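You operate a simulated robot arm through the tools that you are given. There is no shell and no other tool. Be economical: measure what you need, move in short steps, check, and stop when the job is done.

Carry out the task below with a simulated two-armed robot. There is one attempt and no reset: what you move stays moved.

JOB
Grease line 1's slide rail and set the dial at F24 to 0.8 mm.
Fine: the fold unit's main switch off first and left off; grease with the yellow-grip brush from the grease tray before the dial, brush back; free the yellow lever for the dial and clamp it again. Set down upright: brush. A coat counts when it lies all over at full strength: go over it till it gets no stronger.

The check looks at the end state, three seconds after you hand in, the way a careful person would. Anything else that was tipped, shoved, dropped, spilled or broken makes it a failure. Flat cloth is picked up by pressing the open fingertips on it (5 to 10 N) and closing them slowly along it; thin cloth reads only 2 to 8 mm in the jaws.

ROBOT AND FRAMES
Two 7-joint arms with two-finger grippers on one trunk, hanging from a carriage that runs on a gantry, over the field with the corners [-1.564, 1.647], [-2.227, 0.671], [-0.16, -0.735], [0.504, 0.241] (x, y) and turns from -6.632 to 5.376 rad about z. Base frame: it is fixed where the carriage stands at the start and does not move with it; the origin is on the floor, on the carriage's upright axis, x ahead of it, y to its left, z up. Lengths are in m, angles in rad, forces in N, time in s.
The left shoulder is at the start at [0, 0.236, 1.633], the right one opposite. With the tool pointing down near the work surface each hand reaches from about 0.1 to 0.66 m from the robot's upright axis, wherever it stands, measured 20 degrees to its own side. Places, roughly: line one black button [0.5, -0.3, 0.8]; line one blue lever [0.5, -0.6, 1.6]; line one dial knob [0.4, -0.4, 0.8]; line one fold display [0.4, -0.9, 1.6]; line one green button [0.5, -0.3, 0.8]; line one low bolt [0.2, -0.6, 0.2]; line one low knob [0.3, -0.6, 0.4]; line one main switch [0.4, -0.4, 0.6]; line one oil lever [-0.1, -1.1, 0.5]; line one pull knob [0.3, -0.6, 0.6]; line one slide rail [0.5, -0.5, 0.9]; line one yellow lever [0.5, -0.4, 0.7]; line two black button [2.9, -2, 0.8]; line two blue lever [2.9, -2.3, 1.6]; line two dial knob [2.9, -2.1, 0.8]; line two green button [3, -1.9, 0.8]. Payload 3.43 kg a hand.
Tool frame (each hand has its own): the origin (TCP) lies between the finger pads and is the grasp point; the fingertips stand 0.03 m ahead of it; z points along the fingers, y is the line along which they close. The gripper opens to 0.104 m. The gripper's body begins 0.057 m behind the TCP.
Orientation is told as [roll, pitch, yaw] about the base's x, y, z axes, in that order, counted from this pose: with the fingers straight down and closing along the base's y, the tool's x points along the base's -x, its y along +y and its z along -z.

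CONTROLS
- The arms move only by the tool step_arm. It takes "left_commands", "right_commands" or both (then of equal length, played together; a hand with none holds still); each is a list of rows, each a list of 7 numbers: the shift along the tool's x, y, z in m, then the turn, a rotation vector about the tool's x, y, z in rad, then the closure in counts, from 0 (fully open) to 255 (shut). In form: [[x, y, z, wx, wy, wz, gripper], ...]. A call has 1 to 10 rows; each row is the pose to reach, as a shift and turn from the pose commanded when the call began, along the tool's axes at that moment. Each row takes 0.2 s and may step no farther than 0.05 m and 0.15 rad from the row before; otherwise, or with a gripper value out of range, the whole call is refused. Where a pose cannot be reached the arm comes as near as it can. A force on the tool above 40 N (or 10 N above the force at the start of the call, whichever is more), or a blocked arm, ends the call early, and 0.2 s more pass. Each finger travels about 0.045 m/s and halts on what it meets, pressing with about 25 N; the grip force reading is that of the motor and also rises with nothing between the fingers. The clock runs only during rows and for 0.2 s after the last one: add rows that repeat a pose to give the fingers time. The reply holds the time, the measured pose of the TCP, the force on the tool along the base axes, the opening and the grip force, in the units named above and with some noise, with the torque about the TCP (base axes, N m) and any sound that the robot's microphone picked up.
- Cameras (640 x 400 px; columns grow to the right, rows downward): "scene" is now at [0.2289, -0.0565, 1.7498]; the picture's right is [-0.90, -0.44, 0.00], its down [-0.40, 0.81, -0.44] and it looks along [0.19, -0.39, -0.90] (base axes); focal length 267 px, centre (320, 200). "left" rides on the left gripper at [0.067, -0.018, -0.09] in its tool frame; the picture's right is [0.25, 0.97, 0.00], its down [-0.73, 0.19, -0.66] and it looks along [-0.64, 0.17, 0.75] (tool axes); focal length 218 px, centre (320, 200). "right" rides on the right gripper at [0.067, 0.018, -0.09] in its tool frame; the picture's right is [-0.25, 0.97, 0.00], its down [-0.73, -0.19, -0.66] and it looks along [-0.64, -0.17, 0.75] (tool axes); focal length 218 px, centre (320, 200). There is no depth. A picture from a camera that has moved, and an enlarged one, comes with that camera's place and axes in the base frame and with its lens.
- capture(camera): a new picture of that camera. It takes no simulated time.
- slide_trunk(by): slides the trunk up (or, below 0, down) by that many m; the arms and the scene camera ride with it, the base frame stays. It gives what a move gives, with no picture.
- roll_base(legs): drives the robot by 1 to 6 legs, each [ahead, left, turn to the left] in m, m and rad, along the robot's own axes; the way and the turn of a leg run together, so that a leg with both is an arc; at most 1.5 m and 3.142 rad a leg. The arms and the cameras ride along, it lands a little off, and it stops where it bumps. It keeps to its track: a leg is cut to what the track allows. It gives what a move gives.
- aim_head(pan, tilt): turns the head with the scene camera to pan (to the left, within 1.501 rad either way) and tilt (down, from -0.506 to 1.204), counted from straight ahead of the robot. It gives what a move gives.
- zoom(camera, box): a new picture of the part [left, top, right, bottom] of that camera's present view, enlarged. It takes no simulated time.
- sign_off(): hands the job in; it is judged then, once.

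Go step by step. Nothing tells you exact positions but the pictures and the camera data: compare them with the known pose of the tool, close in by small moves and look again before you grip or let go. The budget is 120 turns and 100 pictures, counting those below and the enlarged ones. Unless the task says otherwise, let go and move clear before handing in, and close with one line.

The tools are called after "Request:" as a command line: name --argument value ..., lists and objects as JSON in quotes. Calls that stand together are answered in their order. step_arm: Moves the arms, as the interface text tells. Its arguments: {"type":"object","properties":{"left_commands":{"type":"array","items":{"type":"array","items":{"type":"number"}}},"right_commands":{"type":"array","items":{"type":"array","items":{"type":"number"}}}},"required":[]} The other tools are called the same way: slide_trunk (by) slides the trunk up or down; roll_base (legs) drives the base; aim_head (pan, tilt) turns the head that bears the scene camera; capture (camera) takes a picture; zoom (camera, box) takes an enlarged picture of a part of a camera's view; sign_off () hands the job in.

At the start:

```text
clock: 0.0
left_tcp_pos: [0.4668, -0.0908, 1.2251]
left_orientation: [-0.002, 0.0, 0.001]
left_contact_force: [0.1, 0.3, 0.5]
left_moment: [-0.02, -0.01, 0.02]
left_gripper_width: 0.104
left_grasp_force: 0.1
right_tcp_pos: [0.3046, -0.3654, 1.2628]
right_orientation: [0.0, 0.003, 0.001]
right_contact_force: [0.0, 0.2, -0.4]
right_moment: [0.02, 0.03, 0.03]
right_gripper_width: 0.104
right_grasp_force: 0.1
trunk travel left (down, up): [-0.543, 0.097]
robot x, y, heading: [-0.0015, -0.0026, -0.005]
head pan, tilt: [-1.112, 1.121]
```

scene: 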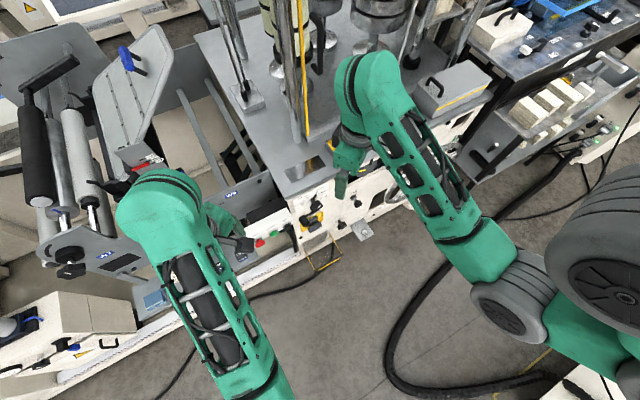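
right: 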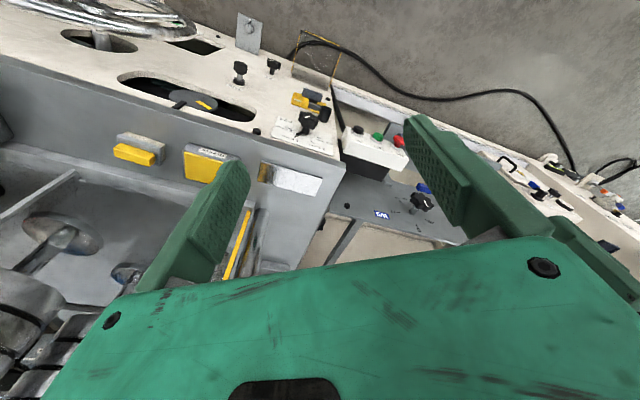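
left: 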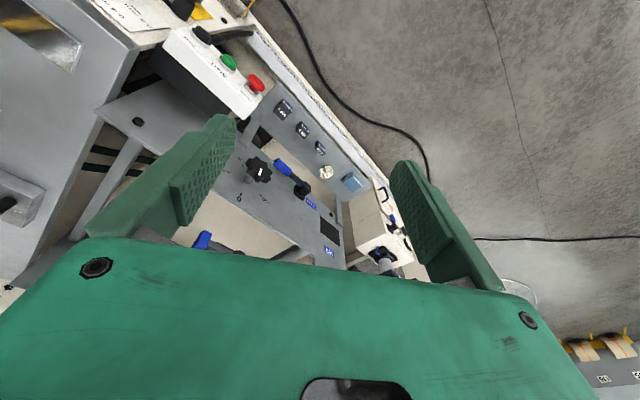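

I see line 1's machine in front and below the arms, with knobs, a yellow lever and buttons on its near face. First I take closer looks to find the main switch, lever, dial, rail and grease tray.

Request:
zoom --camera "scene" --box '[180, 120, 420, 270]'

Request:
zoom --camera "right" --box '[200, 30, 440, 180]'

Request:
zoom --camera "scene" --box '[400, 0, 640, 150]'

```text
2.67 times, centred on (300, 195) of scene
camera zoom: at [0.2289, -0.0565, 1.7498], right [-0.9, -0.44, 0.0], down [-0.4, 0.81, -0.44], along [0.19, -0.39, -0.9], focal length 711 px, centre (373, 213)
```

zoom: 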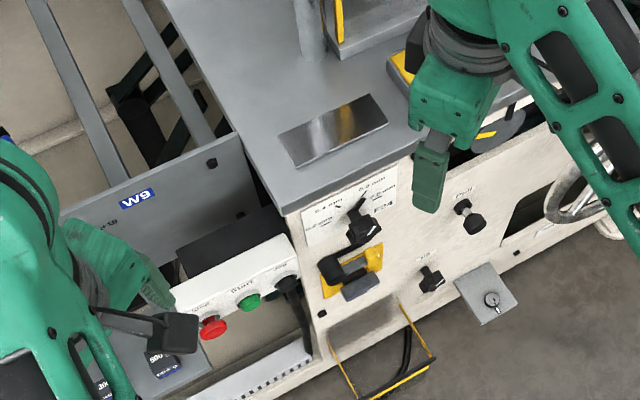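

```text
2.67 times, centred on (320, 105) of right
camera zoom: at [0.2377, -0.3477, 1.3518], right [0.25, 0.97, 0.0], down [0.73, -0.19, 0.66], along [0.64, -0.17, -0.75], focal length 582 px, centre (320, 453)
```

zoom: 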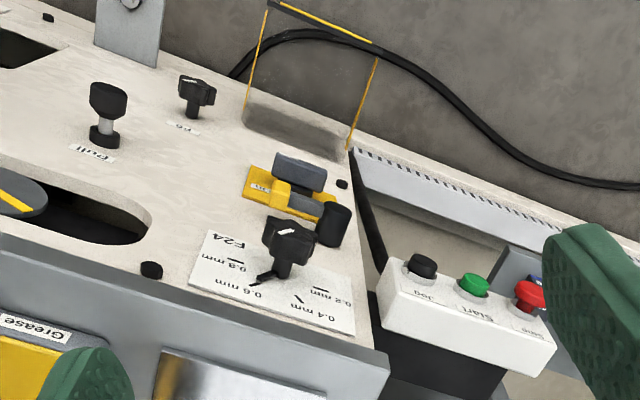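

```text
2.67 times, centred on (520, 75) of scene
camera zoom: at [0.2289, -0.0565, 1.7498], right [-0.9, -0.44, 0.0], down [-0.4, 0.81, -0.44], along [0.19, -0.39, -0.9], focal length 711 px, centre (-213, 533)
```

zoom: 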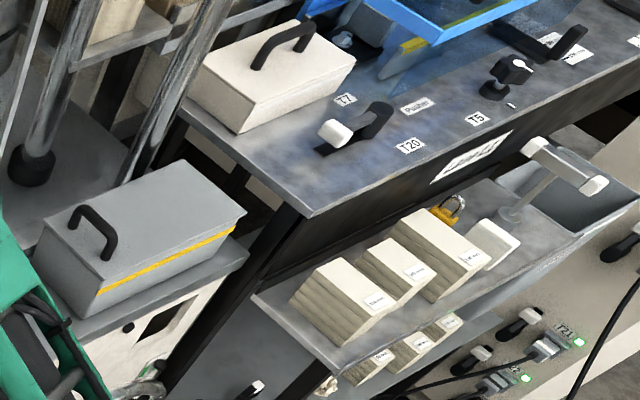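

The machine front is the vertical white panel, facing roughly [-0.83, 0.56]. I back off and turn to face it squarely, then look at it head-on.

Request:
roll_base --legs '[[-0.3, 0, 0], [0, 0, -0.592]]'

Request:
aim_head --pan -0.1 --tilt 0.85

Request:
capture --camera "scene"

```text
clock: 3.7
left_tcp_pos: [0.0327, -0.3379, 1.226]
left_orientation: [0.002, 0.0, -0.596]
left_contact_force: [0.2, -0.7, 0.2]
left_moment: [-0.02, -0.02, -0.01]
left_gripper_width: 0.1039
left_grasp_force: 0.1
right_tcp_pos: [-0.2551, -0.4746, 1.263]
right_orientation: [0.0, 0.001, -0.595]
right_contact_force: [0.0, 0.1, -0.2]
right_moment: [-0.01, 0.02, 0.0]
right_gripper_width: 0.104
right_grasp_force: 0.2
trunk travel left (down, up): [-0.543, 0.097]
robot x, y, heading: [-0.3011, -0.0017, -0.598]
head pan, tilt: [-1.112, 1.121]
```

```text
clock: 5.0
left_tcp_pos: [0.0342, -0.3381, 1.2263]
left_orientation: [0.0, 0.0, -0.595]
left_contact_force: [-0.6, -0.3, 0.2]
left_moment: [0.03, -0.01, -0.03]
left_gripper_width: 0.104
left_grasp_force: 0.0
right_tcp_pos: [-0.2545, -0.4743, 1.2621]
right_orientation: [-0.001, 0.001, -0.595]
right_contact_force: [-0.1, 0.4, 0.0]
right_moment: [0.0, -0.03, 0.02]
right_gripper_width: 0.104
right_grasp_force: 0.0
trunk travel left (down, up): [-0.543, 0.097]
robot x, y, heading: [-0.2968, 0.0032, -0.601]
head pan, tilt: [-0.099, 0.85]
```

```text
93 pictures are left
camera scene: at [-0.0751, -0.1633, 1.7688], right [-0.64, -0.77, 0.0], down [-0.58, 0.48, -0.66], along [0.51, -0.42, -0.75], focal length 267 px, centre (320, 200)
```

scene: 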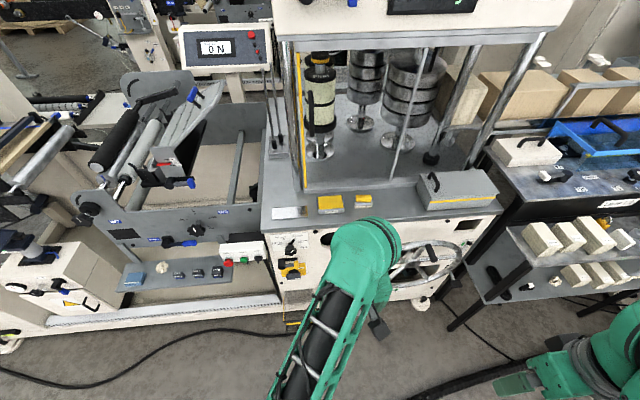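

The display shows ON; the left arm hides the front panel. I move it left and look again.

Request:
step_arm --left_commands '[[0, 0.05, 0, 0, 0, 0, 0], [0, 0.1, 0, 0, 0, 0, 0], [0, 0.15, 0, 0, 0, 0, 0], [0, 0.2, 0, 0, 0, 0, 0], [0, 0.25, 0, 0, 0, 0, 0], [0, 0.3, 0, 0, 0, 0, 0], [0, 0.35, 0, 0, 0, 0, 0], [0, 0.4, 0, 0, 0, 0, 0]]'

Request:
zoom --camera "scene" --box '[200, 160, 520, 360]'

Request:
zoom --camera "scene" --box '[170, 0, 510, 212]'

```text
clock: 6.8
left_tcp_pos: [0.2587, -0.0046, 1.2268]
left_orientation: [-0.002, 0.0, -0.595]
left_contact_force: [0.0, -0.3, -0.1]
left_moment: [0.0, 0.0, -0.03]
left_gripper_width: 0.1038
left_grasp_force: 0.1
right_tcp_pos: [-0.2554, -0.4737, 1.2614]
right_orientation: [0.0, 0.0, -0.595]
right_contact_force: [-0.4, -0.7, -0.5]
right_moment: [-0.01, 0.0, 0.02]
right_gripper_width: 0.1041
right_grasp_force: 0.0
trunk travel left (down, up): [-0.543, 0.097]
robot x, y, heading: [-0.3049, 0.0027, -0.598]
head pan, tilt: [-0.099, 0.85]
```

```text
2.00 times, centred on (360, 260) of scene
camera zoom: at [-0.075, -0.1632, 1.7688], right [-0.64, -0.77, 0.0], down [-0.58, 0.48, -0.66], along [0.51, -0.42, -0.75], focal length 534 px, centre (240, 80)
```

zoom: 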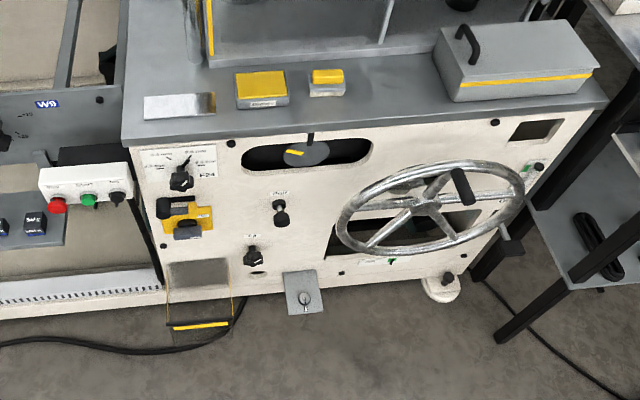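

```text
1.88 times, centred on (340, 106) of scene
camera zoom: at [-0.075, -0.1632, 1.7688], right [-0.64, -0.77, 0.0], down [-0.58, 0.48, -0.66], along [0.51, -0.42, -0.75], focal length 502 px, centre (282, 377)
```

zoom: 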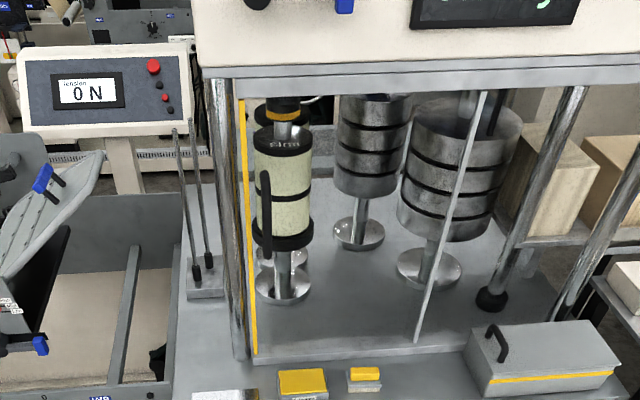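

I now take magnified looks at the F24 area and the tray area to tell the switch from the lever.

Request:
zoom --camera "scene" --box '[264, 224, 344, 300]'

Request:
zoom --camera "scene" --box '[266, 180, 386, 255]'

```text
5.26 times, centred on (304, 262) of scene
camera zoom: at [-0.075, -0.1632, 1.7688], right [-0.64, -0.77, 0.0], down [-0.58, 0.48, -0.66], along [0.51, -0.42, -0.75], focal length 1404 px, centre (404, -126)
```

zoom: 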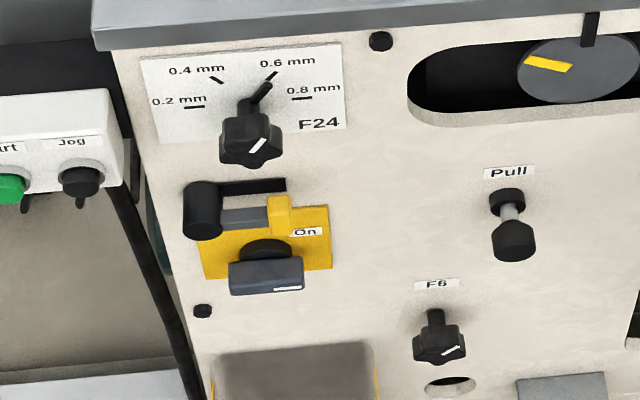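

```text
5.33 times, centred on (326, 218) of scene
camera zoom: at [-0.075, -0.1632, 1.7688], right [-0.64, -0.77, 0.0], down [-0.58, 0.48, -0.66], along [0.51, -0.42, -0.75], focal length 1423 px, centre (288, 107)
```

zoom: 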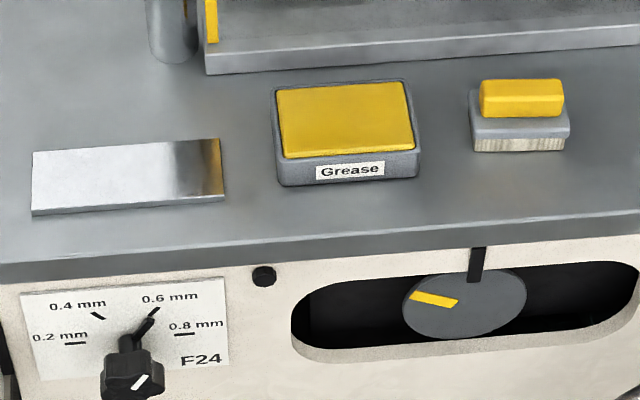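

The picture is clear: grease tray (yellow pad), yellow-grip brush standing beside it, rail plate, F24 dial at ~0.6, and below it the lever and main switch (On). I retract the left hand and move the robot up to the panel, with the trunk lowered.

Request:
step_arm --left_commands '[[0.05, 0, 0, 0, 0, 0, 0], [0.1, 0, 0, 0, 0, 0, 0], [0.15, 0, 0, 0, 0, 0, 0], [0.2, 0, 0, 0, 0, 0, 0]]'

Request:
slide_trunk --by -0.35

Request:
roll_base --legs '[[0, 0.22, 0], [0.3, 0, 0]]'

Request:
aim_head --pan -0.35 --tilt 0.75

Request:
capture --camera "scene"

Request:
capture --camera "right"

```text
clock: 7.8
left_tcp_pos: [0.0902, 0.1062, 1.2269]
left_orientation: [0.0, -0.001, -0.594]
left_contact_force: [0.0, -0.8, -0.4]
left_moment: [-0.02, 0.02, -0.01]
left_gripper_width: 0.1038
left_grasp_force: 0.1
right_tcp_pos: [-0.2543, -0.4743, 1.2623]
right_orientation: [-0.001, 0.0, -0.595]
right_contact_force: [-0.2, -0.8, -0.3]
right_moment: [0.04, 0.0, 0.04]
right_gripper_width: 0.1041
right_grasp_force: 0.0
trunk travel left (down, up): [-0.543, 0.097]
robot x, y, heading: [-0.3058, -0.0006, -0.6]
head pan, tilt: [-0.099, 0.85]
```

```text
clock: 11.2
left_tcp_pos: [0.0912, 0.1049, 0.8764]
left_orientation: [0.0, -0.001, -0.595]
left_contact_force: [-0.3, -0.6, -0.3]
left_moment: [0.0, 0.0, -0.02]
left_gripper_width: 0.1039
left_grasp_force: 0.0
right_tcp_pos: [-0.2556, -0.4722, 0.912]
right_orientation: [0.001, -0.001, -0.594]
right_contact_force: [-0.3, 0.7, 0.4]
right_moment: [0.03, 0.01, -0.02]
right_gripper_width: 0.1039
right_grasp_force: 0.0
trunk travel left (down, up): [-0.193, 0.447]
robot x, y, heading: [-0.3013, 0.0018, -0.596]
head pan, tilt: [-0.099, 0.85]
```

```text
clock: 14.5
left_tcp_pos: [0.4644, 0.1193, 0.8767]
left_orientation: [0.0, 0.002, -0.599]
left_contact_force: [-0.3, -0.7, 0.4]
left_moment: [0.02, 0.0, -0.01]
left_gripper_width: 0.1042
left_grasp_force: 0.0
right_tcp_pos: [0.1153, -0.4609, 0.9129]
right_orientation: [-0.001, 0.0, -0.599]
right_contact_force: [0.0, -1.0, 0.1]
right_moment: [0.0, 0.03, 0.02]
right_gripper_width: 0.104
right_grasp_force: 0.1
trunk travel left (down, up): [-0.193, 0.447]
robot x, y, heading: [0.0706, 0.0158, -0.597]
head pan, tilt: [-0.099, 0.85]
```

```text
clock: 15.3
left_tcp_pos: [0.4642, 0.1197, 0.8757]
left_orientation: [0.001, 0.0, -0.597]
left_contact_force: [0.2, 0.0, 0.2]
left_moment: [-0.01, 0.04, 0.01]
left_gripper_width: 0.1041
left_grasp_force: 0.1
right_tcp_pos: [0.1153, -0.4585, 0.9115]
right_orientation: [0.001, 0.001, -0.599]
right_contact_force: [0.2, 0.4, -0.6]
right_moment: [0.0, -0.02, 0.01]
right_gripper_width: 0.1039
right_grasp_force: 0.0
trunk travel left (down, up): [-0.193, 0.447]
robot x, y, heading: [0.067, 0.0195, -0.593]
head pan, tilt: [-0.351, 0.75]
```

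```text
88 pictures are left
camera scene: at [0.2848, -0.1664, 1.4268], right [-0.81, -0.58, 0.0], down [-0.4, 0.55, -0.73], along [0.43, -0.59, -0.68], focal length 267 px, centre (320, 200)
```

scene: 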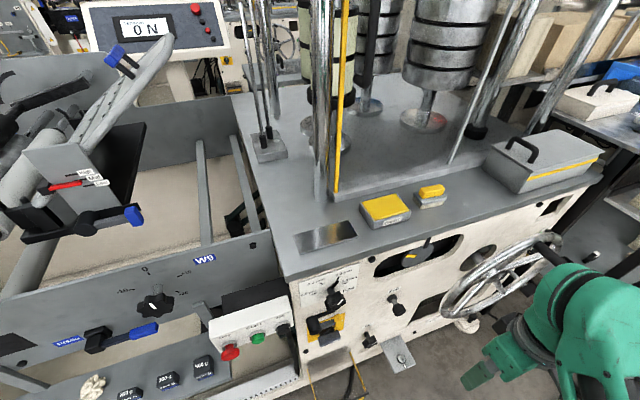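

```text
87 pictures are left
camera right: at [0.0698, -0.406, 1.0017], right [0.75, 0.66, 0.0], down [0.5, -0.57, 0.66], along [0.43, -0.5, -0.75], focal length 218 px, centre (320, 200)
```

right: 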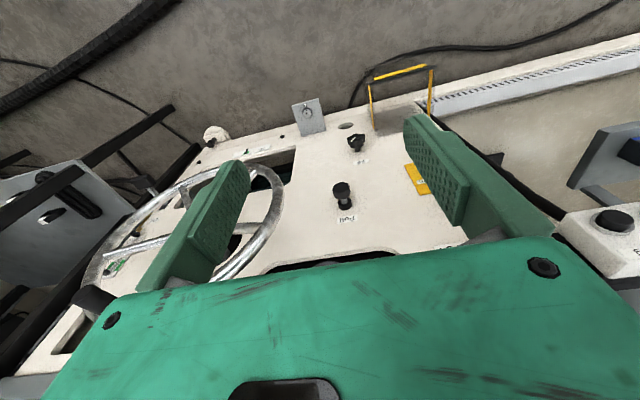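

I tilt the right hand halfway up and shift it left and down, so its camera looks squarely at the dial, lever and switch.

Request:
step_arm --right_commands '[[0.01, 0.03, 0.02, 0, -0.14, 0, 0], [0.02, 0.06, 0.04, 0, -0.28, 0, 0], [0.03, 0.09, 0.06, 0, -0.42, 0, 0], [0.04, 0.12, 0.09, 0, -0.56, 0, 0], [0.05, 0.15, 0.11, 0, -0.7, 0, 0], [0.06, 0.17, 0.13, 0, -0.8, 0, 0]]'

Request:
capture --camera "right"

```text
clock: 16.7
left_tcp_pos: [0.464, 0.1208, 0.8757]
left_orientation: [-0.001, -0.001, -0.599]
left_contact_force: [0.6, 0.2, 0.5]
left_moment: [0.02, -0.02, 0.02]
left_gripper_width: 0.104
left_grasp_force: 0.0
right_tcp_pos: [0.149, -0.3178, 0.7853]
right_orientation: [-0.009, -0.791, -0.59]
right_contact_force: [-0.2, 0.3, 0.2]
right_moment: [0.0, 0.01, -0.02]
right_gripper_width: 0.1039
right_grasp_force: 0.2
right hand out of reach, approached as far as the arm can: row 5, 6
trunk travel left (down, up): [-0.193, 0.447]
robot x, y, heading: [0.0705, 0.011, -0.596]
head pan, tilt: [-0.351, 0.75]
```

```text
86 pictures are left
camera right: at [0.0677, -0.2402, 0.8002], right [0.69, 0.7, 0.17], down [-0.07, -0.18, 0.98], along [0.72, -0.69, -0.08], focal length 218 px, centre (320, 200)
```

right: 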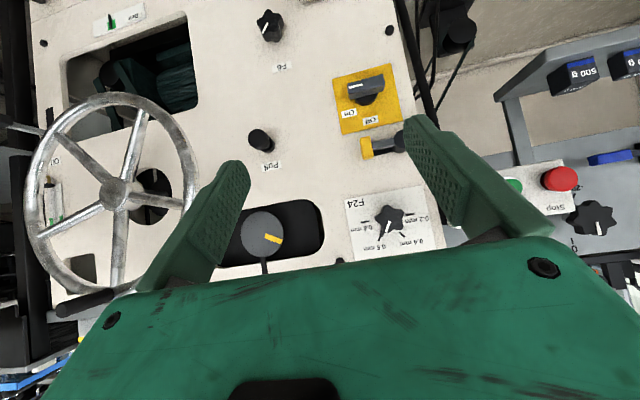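

Request:
zoom --camera "right" --box '[320, 50, 448, 260]'

Request:
zoom --camera "right" --box '[325, 55, 425, 165]'

```text
1.90 times, centred on (384, 155) of right
camera zoom: at [0.0677, -0.2402, 0.8002], right [0.69, 0.7, 0.17], down [-0.07, -0.18, 0.98], along [0.72, -0.69, -0.08], focal length 416 px, centre (198, 286)
```

zoom: 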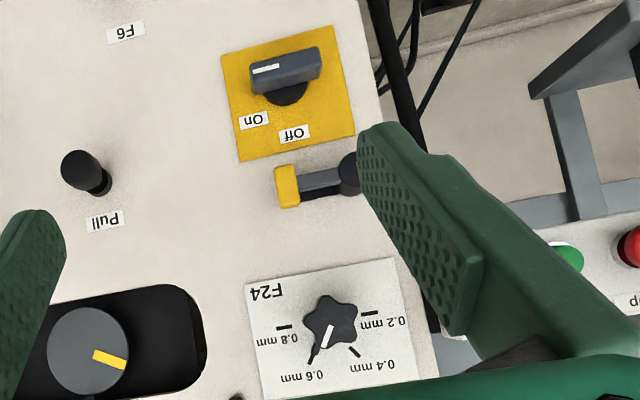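

```text
3.64 times, centred on (375, 110) of right
camera zoom: at [0.0677, -0.2402, 0.8002], right [0.69, 0.7, 0.17], down [-0.07, -0.18, 0.98], along [0.72, -0.69, -0.08], focal length 794 px, centre (120, 527)
```

zoom: 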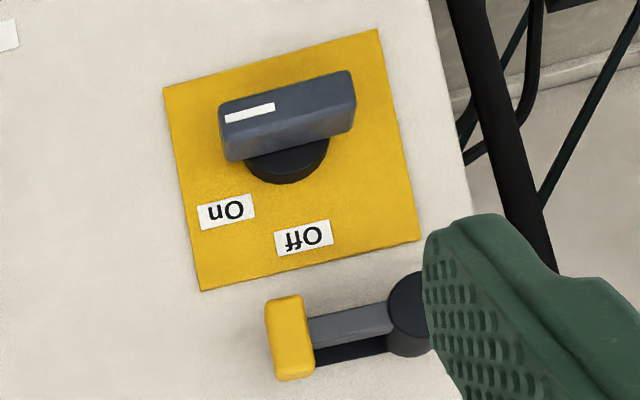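

The handle points right to On (plate centre about d=0.63 m ahead, z≈0.583); Off is straight up, so it needs a quarter turn counter-clockwise. I bring the right hand to horizontal in front of it.

Request:
step_arm --right_commands '[[0.002, 0.0125, 0.037, 0, -0.13, 0, 0], [0.004, 0.025, 0.074, 0, -0.26, 0, 0], [0.006, 0.0375, 0.111, 0, -0.39, 0, 0], [0.008, 0.05, 0.148, 0, -0.52, 0, 0], [0.01, 0.0625, 0.185, 0, -0.65, 0, 0], [0.013, 0.075, 0.221, 0, -0.78, 0, 0]]'

Request:
capture --camera "right"

```text
clock: 18.1
left_tcp_pos: [0.4635, 0.1189, 0.8758]
left_orientation: [0.0, 0.002, -0.598]
left_contact_force: [0.8, -0.7, -0.5]
left_moment: [-0.02, -0.01, -0.01]
left_gripper_width: 0.1041
left_grasp_force: 0.0
right_tcp_pos: [0.299, -0.4342, 0.7491]
right_orientation: [-0.705, -1.15, 0.11]
right_contact_force: [-0.3, 0.4, 0.3]
right_moment: [0.02, 0.0, 0.02]
right_gripper_width: 0.104
right_grasp_force: 0.0
right hand out of reach, approached as far as the arm can: row 1, 2, 3, 4, 5, 6
trunk travel left (down, up): [-0.193, 0.447]
robot x, y, heading: [0.0723, 0.0169, -0.597]
head pan, tilt: [-0.351, 0.75]
```

```text
83 pictures are left
camera right: at [0.2131, -0.3707, 0.7109], right [0.59, 0.81, -0.02], down [-0.3, 0.25, 0.92], along [0.75, -0.54, 0.39], focal length 218 px, centre (320, 200)
```

right: 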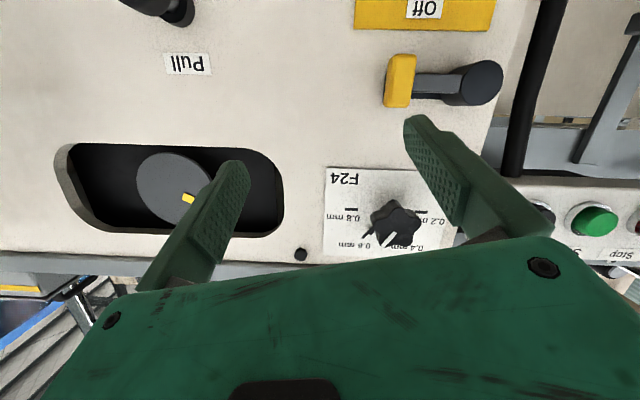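

The arm is cramped at this trunk height. I lower the trunk further and back the base slightly, then see where the hand stands.

Request:
slide_trunk --by -0.16

Request:
step_arm --right_commands '[[0, 0, 0, 0, 0, 0, 0], [0, 0, 0, 0, 0, 0, 0]]'

```text
clock: 19.9
left_tcp_pos: [0.4638, 0.118, 0.7158]
left_orientation: [-0.002, 0.0, -0.598]
left_contact_force: [0.1, -0.5, -0.1]
left_moment: [0.05, 0.01, 0.0]
left_gripper_width: 0.1039
left_grasp_force: 0.0
right_tcp_pos: [0.3, -0.4345, 0.5907]
right_orientation: [-0.702, -1.152, 0.106]
right_contact_force: [0.3, -0.4, -0.4]
right_moment: [0.0, 0.01, -0.01]
right_gripper_width: 0.1039
right_grasp_force: 0.0
trunk travel left (down, up): [-0.033, 0.607]
robot x, y, heading: [0.0698, 0.0126, -0.598]
head pan, tilt: [-0.351, 0.75]
```

```text
clock: 20.5
left_tcp_pos: [0.4638, 0.1185, 0.7155]
left_orientation: [0.001, 0.001, -0.599]
left_contact_force: [-0.5, 0.2, -0.1]
left_moment: [0.0, 0.0, 0.0]
left_gripper_width: 0.1038
left_grasp_force: 0.0
right_tcp_pos: [0.299, -0.4341, 0.5889]
right_orientation: [-0.701, -1.151, 0.106]
right_contact_force: [-0.7, -0.5, 0.3]
right_moment: [-0.01, 0.0, 0.01]
right_gripper_width: 0.1038
right_grasp_force: 0.2
trunk travel left (down, up): [-0.033, 0.607]
robot x, y, heading: [0.0657, 0.0138, -0.604]
head pan, tilt: [-0.351, 0.75]
```

The hand has reset to its real pose. I straighten it to point at the panel and roll it so the fingers close vertically around the horizontal switch handle.

Request:
step_arm --right_commands '[[-0.0011, 0.0086, -0.002, -0.0194, -0.0197, 0.137, 0], [-0.0022, 0.0172, -0.004, -0.0388, -0.0394, 0.274, 0], [-0.0033, 0.0258, -0.006, -0.0582, -0.0591, 0.411, 0], [-0.0044, 0.0344, -0.008, -0.0776, -0.0788, 0.548, 0], [-0.0055, 0.043, -0.01, -0.097, -0.0985, 0.685, 0], [-0.0066, 0.0516, -0.012, -0.1164, -0.1182, 0.822, 0], [-0.0077, 0.0602, -0.014, -0.1358, -0.1379, 0.959, 0], [-0.0088, 0.0688, -0.016, -0.1552, -0.1576, 1.096, 0], [-0.0099, 0.0774, -0.018, -0.1746, -0.1773, 1.233, 0], [-0.011, 0.086, -0.0205, -0.194, -0.197, 1.37, 0]]'

Request:
capture --camera "right"

```text
clock: 22.7
left_tcp_pos: [0.4615, 0.1178, 0.715]
left_orientation: [-0.002, 0.001, -0.6]
left_contact_force: [0.4, 0.0, -1.0]
left_moment: [0.06, 0.0, 0.0]
left_gripper_width: 0.1041
left_grasp_force: 0.0
right_tcp_pos: [0.2061, -0.4951, 0.9427]
right_orientation: [0.926, -0.582, -1.689]
right_contact_force: [-0.3, 0.4, 0.3]
right_moment: [0.0, -0.01, 0.01]
right_gripper_width: 0.104
right_grasp_force: 0.0
right hand out of reach, approached as far as the arm can: row 1, 2, 3, 4, 5, 6, 7, 8, 9, 10
trunk travel left (down, up): [-0.033, 0.607]
robot x, y, heading: [0.0648, 0.0158, -0.601]
head pan, tilt: [-0.351, 0.75]
```

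```text
82 pictures are left
camera right: at [0.1564, -0.3943, 0.9622], right [0.6, 0.14, 0.79], down [-0.69, -0.4, 0.6], along [0.4, -0.91, -0.14], focal length 218 px, centre (320, 200)
```

right: 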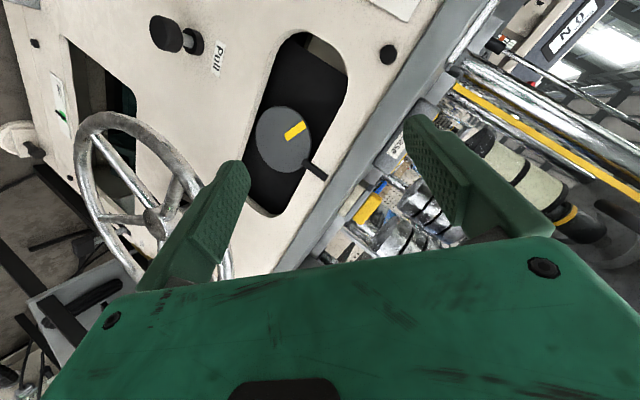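

The arm folded awkwardly because the hand is too close to the body. I back the base 0.18 m for room, then try the same hand pose again.

Request:
roll_base --legs '[[-0.18, 0, 0]]'

Request:
step_arm --right_commands '[[0.027, -0.0053, 0.035, -0.0476, -0.0262, 0.0695, 0], [0.054, -0.0106, 0.07, -0.0952, -0.0524, 0.139, 0], [0.081, -0.0159, 0.105, -0.1428, -0.0786, 0.2085, 0], [0.108, -0.0212, 0.14, -0.1904, -0.1048, 0.278, 0], [0.135, -0.0265, 0.175, -0.238, -0.131, 0.3475, 0], [0.162, -0.0318, 0.21, -0.2856, -0.1572, 0.417, 0], [0.189, -0.0371, 0.245, -0.3332, -0.1834, 0.4865, 0], [0.216, -0.0424, 0.28, -0.3808, -0.2096, 0.556, 0], [0.243, -0.0477, 0.315, -0.4284, -0.2358, 0.6255, 0], [0.27, -0.053, 0.35, -0.476, -0.262, 0.695, 0]]'

Request:
capture --camera "scene"

```text
clock: 24.2
left_tcp_pos: [0.3157, 0.22, 0.7157]
left_orientation: [0.0, -0.002, -0.6]
left_contact_force: [0.1, -0.5, -0.2]
left_moment: [-0.01, 0.0, -0.02]
left_gripper_width: 0.1038
left_grasp_force: 0.0
right_tcp_pos: [0.0595, -0.3914, 0.9435]
right_orientation: [0.927, -0.579, -1.691]
right_contact_force: [0.4, -0.2, 0.3]
right_moment: [0.01, -0.04, 0.0]
right_gripper_width: 0.1038
right_grasp_force: 0.0
trunk travel left (down, up): [-0.033, 0.607]
robot x, y, heading: [-0.0822, 0.1115, -0.601]
head pan, tilt: [-0.351, 0.75]
```

```text
clock: 26.4
left_tcp_pos: [0.3164, 0.218, 0.7164]
left_orientation: [0.0, 0.001, -0.601]
left_contact_force: [0.1, -0.6, 0.2]
left_moment: [0.01, 0.02, -0.03]
left_gripper_width: 0.104
left_grasp_force: 0.1
right_tcp_pos: [0.0182, -0.4243, 0.8894]
right_orientation: [0.86, -0.171, -1.748]
right_contact_force: [-1.3, -0.9, 0.6]
right_moment: [0.01, 0.0, 0.02]
right_gripper_width: 0.104
right_grasp_force: 0.1
right hand out of reach, approached as far as the arm can: row 1, 2, 3, 4, 5, 6, 7, 8, 9, 10
trunk travel left (down, up): [-0.033, 0.607]
robot x, y, heading: [-0.0832, 0.1153, -0.596]
head pan, tilt: [-0.351, 0.75]
```

```text
81 pictures are left
camera scene: at [0.1363, -0.0664, 1.267], right [-0.81, -0.58, 0.0], down [-0.4, 0.55, -0.73], along [0.42, -0.6, -0.68], focal length 267 px, centre (320, 200)
```

scene: 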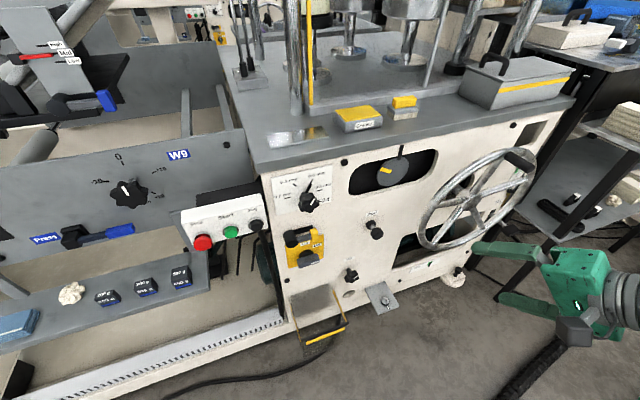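

The solver is stuck in a bad fold. I return the hand to the pointing-down pose it began with, at the side, and then will try again from there.

Request:
step_arm --right_commands '[[0.0024, -0.0105, 0.009, 0.0663, 0.0629, -0.1, 0], [0.0048, -0.021, 0.018, 0.1326, 0.1258, -0.2, 0], [0.0072, -0.0315, 0.027, 0.1989, 0.1887, -0.3, 0], [0.0096, -0.042, 0.036, 0.2652, 0.2516, -0.4, 0], [0.012, -0.0525, 0.045, 0.3315, 0.3145, -0.5, 0], [0.0144, -0.063, 0.054, 0.3978, 0.3774, -0.6, 0], [0.0168, -0.0735, 0.063, 0.4641, 0.4403, -0.7, 0], [0.0192, -0.084, 0.072, 0.5304, 0.5032, -0.8, 0], [0.0216, -0.0945, 0.081, 0.5967, 0.5661, -0.9, 0], [0.024, -0.105, 0.09, 0.663, 0.629, -1.0, 0]]'

Request:
aim_head --pan -0.8 --tilt 0.9

Request:
capture --camera "scene"

```text
clock: 28.6
left_tcp_pos: [0.3165, 0.2193, 0.7155]
left_orientation: [0.0, 0.001, -0.602]
left_contact_force: [0.7, 0.1, 0.1]
left_moment: [-0.02, -0.01, 0.0]
left_gripper_width: 0.1037
left_grasp_force: 0.2
right_tcp_pos: [0.0219, -0.426, 0.7528]
right_orientation: [0.0, 0.002, -0.597]
right_contact_force: [-0.2, 1.2, 1.4]
right_moment: [0.02, -0.02, 0.01]
right_gripper_width: 0.104
right_grasp_force: 0.0
trunk travel left (down, up): [-0.033, 0.607]
robot x, y, heading: [-0.0789, 0.1155, -0.599]
head pan, tilt: [-0.351, 0.75]
```

```text
clock: 29.5
left_tcp_pos: [0.3166, 0.2197, 0.715]
left_orientation: [0.0, 0.001, -0.6]
left_contact_force: [-0.3, 0.1, 0.1]
left_moment: [0.0, 0.02, 0.0]
left_gripper_width: 0.1037
left_grasp_force: 0.0
right_tcp_pos: [0.0229, -0.4253, 0.7531]
right_orientation: [0.0, 0.002, -0.598]
right_contact_force: [0.5, 0.2, -0.3]
right_moment: [0.03, 0.03, -0.01]
right_gripper_width: 0.104
right_grasp_force: 0.1
trunk travel left (down, up): [-0.033, 0.607]
robot x, y, heading: [-0.0803, 0.1165, -0.598]
head pan, tilt: [-0.799, 0.901]
```

```text
80 pictures are left
camera scene: at [0.1009, -0.0725, 1.2549], right [-0.99, -0.17, 0.0], down [-0.13, 0.77, -0.62], along [0.11, -0.61, -0.78], focal length 267 px, centre (320, 200)
```

scene: 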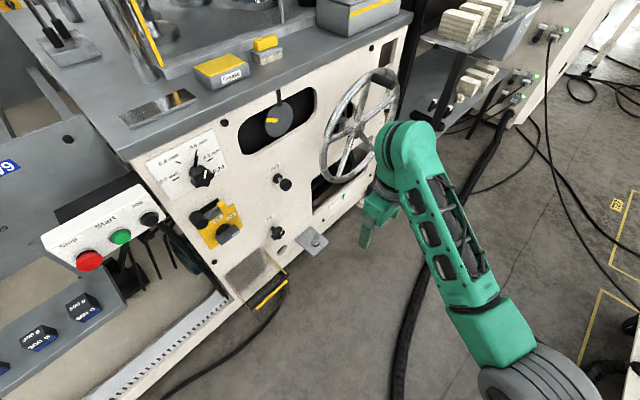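

Recovered. Now I pitch the hand up to horizontal step by step while moving ahead.

Request:
step_arm --right_commands '[[-0.019, 0.009, 0.01, 0, -0.149, 0, 0], [-0.038, 0.018, 0.02, 0, -0.298, 0, 0], [-0.057, 0.027, 0.03, 0, -0.447, 0, 0], [-0.076, 0.036, 0.04, 0, -0.596, 0, 0], [-0.095, 0.045, 0.05, 0, -0.745, 0, 0], [-0.114, 0.054, 0.06, 0, -0.894, 0, 0], [-0.133, 0.063, 0.07, 0, -1.043, 0, 0], [-0.152, 0.072, 0.08, 0, -1.192, 0, 0], [-0.171, 0.081, 0.09, 0, -1.341, 0, 0], [-0.19, 0.09, 0.1, 0, -1.49, 0, 0]]'

Request:
capture --camera "scene"

```text
clock: 31.7
left_tcp_pos: [0.3165, 0.2197, 0.7157]
left_orientation: [0.001, 0.001, -0.6]
left_contact_force: [0.0, 0.7, 0.0]
left_moment: [0.01, 0.0, 0.0]
left_gripper_width: 0.1041
left_grasp_force: 0.0
right_tcp_pos: [0.2617, -0.4182, 0.6922]
right_orientation: [-0.602, -1.305, -0.046]
right_contact_force: [0.0, 0.4, 0.1]
right_moment: [0.02, -0.01, -0.01]
right_gripper_width: 0.1041
right_grasp_force: 0.1
right hand out of reach, approached as far as the arm can: row 6, 7, 8, 9, 10
trunk travel left (down, up): [-0.033, 0.607]
robot x, y, heading: [-0.0794, 0.1164, -0.604]
head pan, tilt: [-0.799, 0.901]
```

```text
79 pictures are left
camera scene: at [0.1015, -0.0726, 1.2551], right [-0.99, -0.17, 0.0], down [-0.13, 0.77, -0.62], along [0.11, -0.61, -0.78], focal length 267 px, centre (320, 200)
```

scene: 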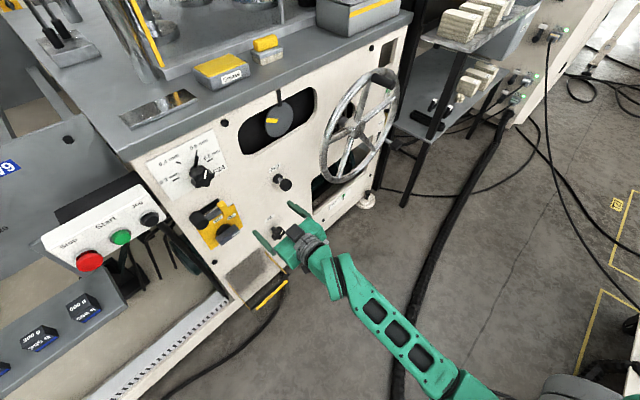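

The hand is nearly level. I make one correcting step to exact horizontal and slightly lower, to test what the wrist can do.

Request:
step_arm --right_commands '[[0.0226, 0.0035, 0.005, -0.0167, -0.0743, 0.048, 0], [0.045, 0.007, 0.01, -0.033, -0.149, 0.097, 0], [0.0676, 0.0104, 0.0152, -0.05, -0.223, 0.145, 0], [0.0676, 0.0104, 0.0152, -0.05, -0.223, 0.145, 0]]'

```text
clock: 32.7
left_tcp_pos: [0.3165, 0.2202, 0.7157]
left_orientation: [-0.001, 0.0, -0.599]
left_contact_force: [0.3, -0.2, 1.1]
left_moment: [0.02, 0.0, 0.01]
left_gripper_width: 0.104
left_grasp_force: 0.2
right_tcp_pos: [0.26, -0.4186, 0.692]
right_orientation: [-0.597, -1.302, -0.048]
right_contact_force: [0.2, -0.4, -0.3]
right_moment: [0.0, -0.01, -0.01]
right_gripper_width: 0.104
right_grasp_force: 0.0
right hand out of reach, approached as far as the arm can: row 1, 2, 3, 4
trunk travel left (down, up): [-0.033, 0.607]
robot x, y, heading: [-0.081, 0.1194, -0.598]
head pan, tilt: [-0.799, 0.901]
```

The wrist improves the more the arm is stretched out. I back the base 0.12 m and stretch the arm forward.

Request:
roll_base --legs '[[-0.12, 0, 0]]'

Request:
step_arm --right_commands '[[-0.006, 0, 0.03, 0, 0, 0, 0], [-0.012, 0.0, 0.06, 0, 0, 0, 0], [-0.018, 0.0, 0.09, 0, 0, 0, 0], [-0.026, 0, 0.12, 0, 0, 0, 0], [-0.026, 0.0, 0.16, -0.0167, -0.0743, 0.048, 0], [-0.005, 0.0, 0.165, -0.033, -0.149, 0.097, 0], [0.02, 0.005, 0.17, -0.05, -0.223, 0.145, 0], [0.03, 0.01, 0.17, -0.05, -0.223, 0.145, 0]]'

Request:
aim_head --pan -0.4 --tilt 0.75

Request:
capture --camera "scene"

```text
clock: 34.0
left_tcp_pos: [0.2194, 0.2857, 0.7167]
left_orientation: [0.001, -0.003, -0.6]
left_contact_force: [-0.3, -0.7, -0.1]
left_moment: [0.0, -0.02, -0.01]
left_gripper_width: 0.1038
left_grasp_force: 0.0
right_tcp_pos: [0.164, -0.3518, 0.6913]
right_orientation: [-0.602, -1.303, -0.047]
right_contact_force: [-0.5, 0.6, 0.8]
right_moment: [0.02, -0.02, -0.02]
right_gripper_width: 0.1039
right_grasp_force: 0.1
trunk travel left (down, up): [-0.033, 0.607]
robot x, y, heading: [-0.1743, 0.1813, -0.607]
head pan, tilt: [-0.799, 0.901]
```

```text
clock: 35.8
left_tcp_pos: [0.219, 0.2852, 0.7159]
left_orientation: [-0.001, 0.001, -0.599]
left_contact_force: [-0.2, 0.6, -0.2]
left_moment: [0.0, 0.0, -0.02]
left_gripper_width: 0.1039
left_grasp_force: 0.1
right_tcp_pos: [0.2788, -0.4266, 0.7324]
right_orientation: [-0.67, -1.323, 0.024]
right_contact_force: [-0.7, 0.4, 0.6]
right_moment: [0.03, -0.01, 0.0]
right_gripper_width: 0.104
right_grasp_force: 0.1
right hand out of reach, approached as far as the arm can: row 3, 4, 5, 6, 7, 8
trunk travel left (down, up): [-0.033, 0.607]
robot x, y, heading: [-0.1764, 0.1805, -0.603]
head pan, tilt: [-0.799, 0.901]
```

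```text
clock: 36.6
left_tcp_pos: [0.2188, 0.2871, 0.7162]
left_orientation: [-0.001, 0.0, -0.601]
left_contact_force: [0.5, 0.2, 0.4]
left_moment: [0.04, -0.02, 0.0]
left_gripper_width: 0.1039
left_grasp_force: 0.1
right_tcp_pos: [0.2787, -0.4267, 0.7333]
right_orientation: [-0.668, -1.324, 0.022]
right_contact_force: [-0.1, 0.1, -0.7]
right_moment: [0.02, 0.01, 0.0]
right_gripper_width: 0.1039
right_grasp_force: 0.1
trunk travel left (down, up): [-0.033, 0.607]
robot x, y, heading: [-0.1768, 0.1822, -0.603]
head pan, tilt: [-0.4, 0.75]
```

```text
78 pictures are left
camera scene: at [0.0355, -0.0014, 1.2668], right [-0.84, -0.54, 0.0], down [-0.37, 0.57, -0.73], along [0.39, -0.62, -0.68], focal length 267 px, centre (320, 200)
```

scene: 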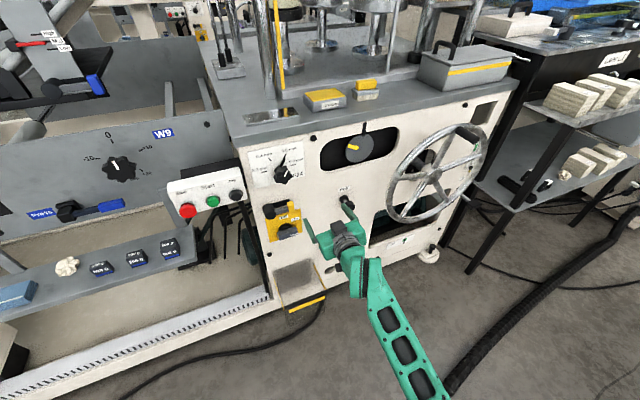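

The wrist seems to bend only in one plane, so the natural horizontal pose has the tool's x pointing right (elbow out). I roll the hand the other way while drawing it back a little.

Request:
step_arm --right_commands '[[0, 0, -0.01, 0, 0, -0.149, 0], [0, 0, -0.02, 0, 0, -0.298, 0], [0, 0, -0.03, 0, 0, -0.447, 0], [0, 0, -0.04, 0, 0, -0.596, 0], [0, 0, -0.05, 0, 0, -0.745, 0], [0, 0, -0.06, 0, 0, -0.894, 0], [0, 0, -0.07, 0, 0, -1.043, 0], [0, 0, -0.08, 0, 0, -1.192, 0], [0, 0, -0.09, 0, 0, -1.341, 0], [0, 0, -0.1, 0, 0, -1.49, 0]]'

Request:
capture --camera "scene"

```text
clock: 38.8
left_tcp_pos: [0.2185, 0.2852, 0.7173]
left_orientation: [-0.001, 0.0, -0.599]
left_contact_force: [-0.4, 1.0, -0.4]
left_moment: [-0.01, -0.01, -0.01]
left_gripper_width: 0.1039
left_grasp_force: 0.0
right_tcp_pos: [0.1993, -0.3632, 0.7521]
right_orientation: [-1.374, 0.077, 0.926]
right_contact_force: [-0.6, 0.0, 0.0]
right_moment: [0.02, 0.01, 0.01]
right_gripper_width: 0.1038
right_grasp_force: 0.0
trunk travel left (down, up): [-0.033, 0.607]
robot x, y, heading: [-0.1746, 0.1822, -0.603]
head pan, tilt: [-0.4, 0.75]
```

```text
77 pictures are left
camera scene: at [0.0353, -0.0011, 1.2667], right [-0.84, -0.54, 0.0], down [-0.37, 0.57, -0.73], along [0.4, -0.62, -0.68], focal length 267 px, centre (320, 200)
```

scene: 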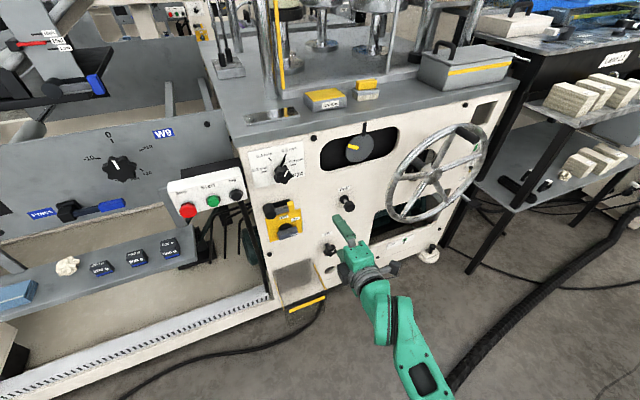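

That pose is natural for the arm. I level it, bring the base forward again, and line the hand up with the switch.

Request:
step_arm --right_commands '[[-0.02, 0.04, 0, 0.1, -0.027, 0.036, 0], [-0.04, 0.08, 0, 0.196, -0.055, 0.0715, 0], [-0.06, 0.12, 0, 0.196, -0.055, 0.0715, 0], [-0.08, 0.15, 0, 0.196, -0.055, 0.0715, 0], [-0.08, 0.15, 0, 0.196, -0.055, 0.0715, 0]]'

Request:
roll_base --legs '[[0.1, 0, 0]]'

Request:
capture --camera "right"

```text
clock: 40.0
left_tcp_pos: [0.2201, 0.2884, 0.7174]
left_orientation: [0.001, 0.001, -0.601]
left_contact_force: [0.0, -0.1, -0.1]
left_moment: [0.01, 0.0, 0.03]
left_gripper_width: 0.1041
left_grasp_force: 0.0
right_tcp_pos: [0.2178, -0.2893, 0.6611]
right_orientation: [-1.571, -0.003, 0.971]
right_contact_force: [0.6, 0.0, 0.7]
right_moment: [-0.01, 0.03, 0.0]
right_gripper_width: 0.1041
right_grasp_force: 0.1
right hand out of reach, approached as far as the arm can: row 2, 3, 4, 5
trunk travel left (down, up): [-0.033, 0.607]
robot x, y, heading: [-0.1744, 0.1821, -0.603]
head pan, tilt: [-0.4, 0.75]
```

```text
clock: 41.2
left_tcp_pos: [0.3011, 0.2302, 0.7163]
left_orientation: [0.0, 0.0, -0.599]
left_contact_force: [-0.6, 0.7, -0.1]
left_moment: [0.02, 0.02, 0.01]
left_gripper_width: 0.1037
left_grasp_force: 0.1
right_tcp_pos: [0.2985, -0.3475, 0.6596]
right_orientation: [-1.57, -0.004, 0.971]
right_contact_force: [-0.1, -0.4, -0.2]
right_moment: [0.01, 0.01, 0.02]
right_gripper_width: 0.104
right_grasp_force: 0.1
trunk travel left (down, up): [-0.033, 0.607]
robot x, y, heading: [-0.094, 0.129, -0.601]
head pan, tilt: [-0.4, 0.75]
```

```text
76 pictures are left
camera right: at [0.1877, -0.3511, 0.6415], right [0.14, 0.21, -0.97], down [-0.13, 0.97, 0.19], along [0.98, 0.1, 0.17], focal length 218 px, centre (320, 200)
```

right: 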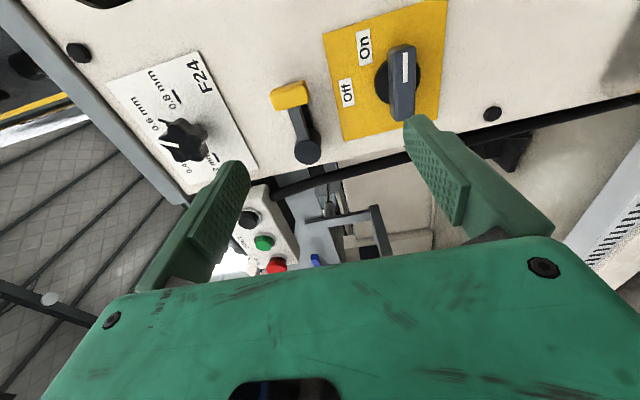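

Orientation is right; the position needs the base a bit more to the left. I shift the base left 0.14 m and move the hand back right and down.

Request:
roll_base --legs '[[0, 0.14, 0]]'

Request:
step_arm --right_commands '[[0.04, 0.02, 0, 0, 0, 0, 0], [0.08, 0.04, 0, 0, 0, 0, 0], [0.125, 0.06, 0, 0, 0, 0, 0], [0.125, 0.078, 0, 0, 0, 0, 0], [0.125, 0.078, 0, 0, 0, 0, 0]]'

Request:
capture --camera "right"

Request:
capture --camera "scene"

```text
clock: 42.5
left_tcp_pos: [0.3795, 0.3434, 0.716]
left_orientation: [0.0, 0.0, -0.601]
left_contact_force: [0.0, -0.2, -0.3]
left_moment: [-0.02, -0.03, -0.02]
left_gripper_width: 0.104
left_grasp_force: 0.1
right_tcp_pos: [0.3773, -0.2341, 0.6594]
right_orientation: [-1.57, -0.003, 0.972]
right_contact_force: [-0.2, 0.3, 0.5]
right_moment: [0.01, 0.02, 0.02]
right_gripper_width: 0.1041
right_grasp_force: 0.0
trunk travel left (down, up): [-0.033, 0.607]
robot x, y, heading: [-0.0112, 0.244, -0.602]
head pan, tilt: [-0.4, 0.75]
```

```text
clock: 43.7
left_tcp_pos: [0.3806, 0.3437, 0.7157]
left_orientation: [0.0, 0.0, -0.601]
left_contact_force: [-0.5, -0.3, -0.5]
left_moment: [-0.01, 0.02, 0.0]
left_gripper_width: 0.1041
left_grasp_force: 0.1
right_tcp_pos: [0.3076, -0.3351, 0.5808]
right_orientation: [-1.57, -0.004, 0.972]
right_contact_force: [0.8, -0.4, -1.0]
right_moment: [0.04, 0.0, -0.03]
right_gripper_width: 0.104
right_grasp_force: 0.1
right hand out of reach, approached as far as the arm can: row 1
trunk travel left (down, up): [-0.033, 0.607]
robot x, y, heading: [-0.0141, 0.2423, -0.6]
head pan, tilt: [-0.4, 0.75]
```

```text
75 pictures are left
camera right: at [0.1957, -0.3401, 0.5625], right [0.14, 0.21, -0.97], down [-0.13, 0.97, 0.19], along [0.98, 0.1, 0.17], focal length 218 px, centre (320, 200)
```

right: 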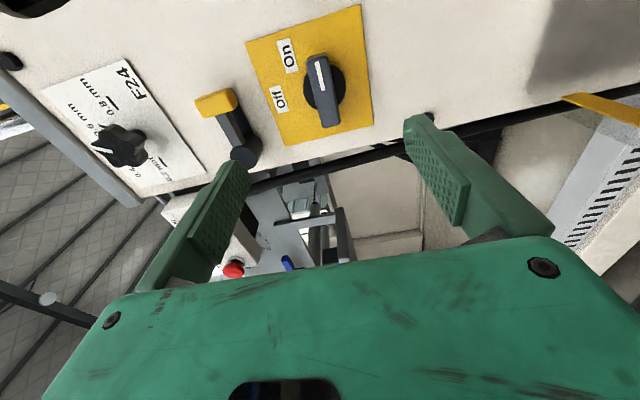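

```text
74 pictures are left
camera scene: at [0.1971, 0.0568, 1.2668], right [-0.84, -0.54, 0.0], down [-0.37, 0.57, -0.73], along [0.4, -0.62, -0.68], focal length 267 px, centre (320, 200)
```

scene: 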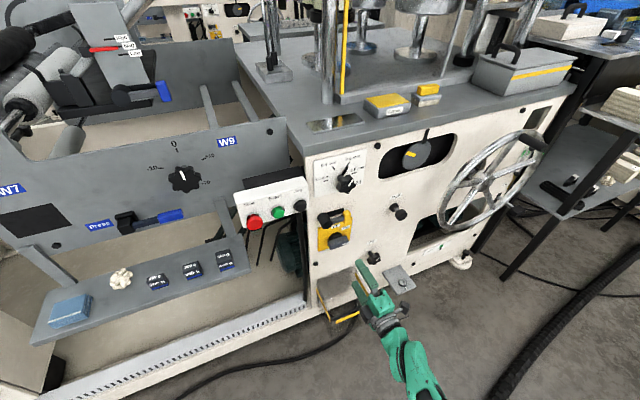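

The hand now sits in line with the switch (u≈-0.105, z≈0.581). I narrow the fingers and approach partway, then check.

Request:
step_arm --right_commands '[[0, 0, 0.03, 0, 0, 0, 110], [0, 0, 0.06, 0, 0, 0, 110], [0, 0, 0.09, 0, 0, 0, 110], [0, 0, 0.1, 0, 0, 0, 110], [0, 0, 0.1, 0, 0, 0, 110]]'

Request:
capture --camera "right"

Request:
zoom --camera "scene" --box '[280, 190, 440, 310]'

```text
clock: 44.9
left_tcp_pos: [0.3793, 0.3439, 0.7163]
left_orientation: [-0.001, 0.0, -0.599]
left_contact_force: [0.3, -0.7, 0.4]
left_moment: [0.03, -0.02, 0.02]
left_gripper_width: 0.1038
left_grasp_force: 0.0
right_tcp_pos: [0.3906, -0.393, 0.58]
right_orientation: [-1.57, -0.001, 0.971]
right_contact_force: [0.6, -0.2, 0.3]
right_moment: [-0.02, -0.03, -0.01]
right_gripper_width: 0.0594
right_grasp_force: 0.0
trunk travel left (down, up): [-0.033, 0.607]
robot x, y, heading: [-0.0122, 0.2378, -0.6]
head pan, tilt: [-0.4, 0.75]
```

```text
73 pictures are left
camera right: at [0.2781, -0.396, 0.5628], right [0.14, 0.21, -0.97], down [-0.13, 0.97, 0.19], along [0.98, 0.1, 0.17], focal length 218 px, centre (320, 200)
```

right: 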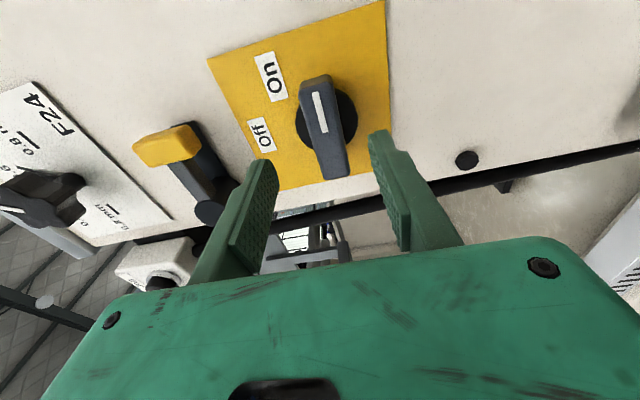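

```text
3.33 times, centred on (360, 250) of scene
camera zoom: at [0.1967, 0.0568, 1.2668], right [-0.84, -0.54, 0.0], down [-0.37, 0.57, -0.73], along [0.4, -0.62, -0.68], focal length 889 px, centre (187, 33)
```

zoom: 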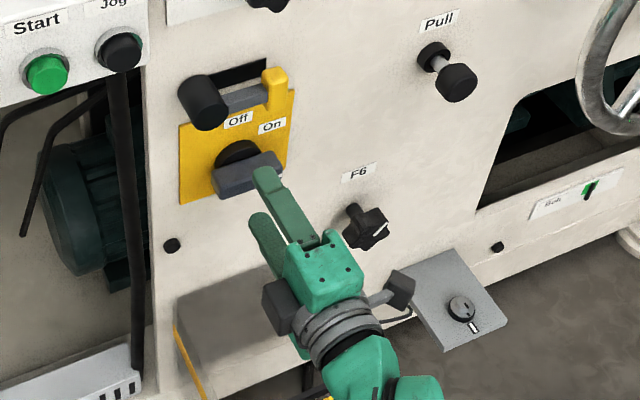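

Fingers straddle the handle well. Before gripping, I back off a little and test in free air that the quarter roll is reachable.

Request:
step_arm --right_commands '[[0, 0, -0.05, 0, 0, 0, 110], [0, 0, -0.05, 0, 0, -0.149, 110], [0, 0, -0.05, 0, 0, -0.298, 110], [0, 0, -0.05, 0, 0, -0.447, 110], [0, 0, -0.05, 0, 0, -0.596, 110], [0, 0, -0.05, 0, 0, -0.745, 110], [0, 0, -0.05, 0, 0, -0.894, 110], [0, 0, -0.05, 0, 0, -1.043, 110], [0, 0, -0.05, 0, 0, -1.192, 110], [0, 0, -0.05, 0, 0, -1.341, 110]]'

```text
clock: 47.1
left_tcp_pos: [0.3804, 0.3431, 0.7165]
left_orientation: [-0.001, -0.001, -0.601]
left_contact_force: [-0.1, -0.6, 0.1]
left_moment: [-0.01, 0.0, -0.03]
left_gripper_width: 0.1037
left_grasp_force: 0.0
right_tcp_pos: [0.3483, -0.3628, 0.5826]
right_orientation: [-1.569, 1.342, 0.973]
right_contact_force: [0.7, 0.2, 0.0]
right_moment: [-0.04, -0.03, -0.01]
right_gripper_width: 0.0591
right_grasp_force: 0.0
trunk travel left (down, up): [-0.033, 0.607]
robot x, y, heading: [-0.0157, 0.2388, -0.6]
head pan, tilt: [-0.4, 0.75]
```

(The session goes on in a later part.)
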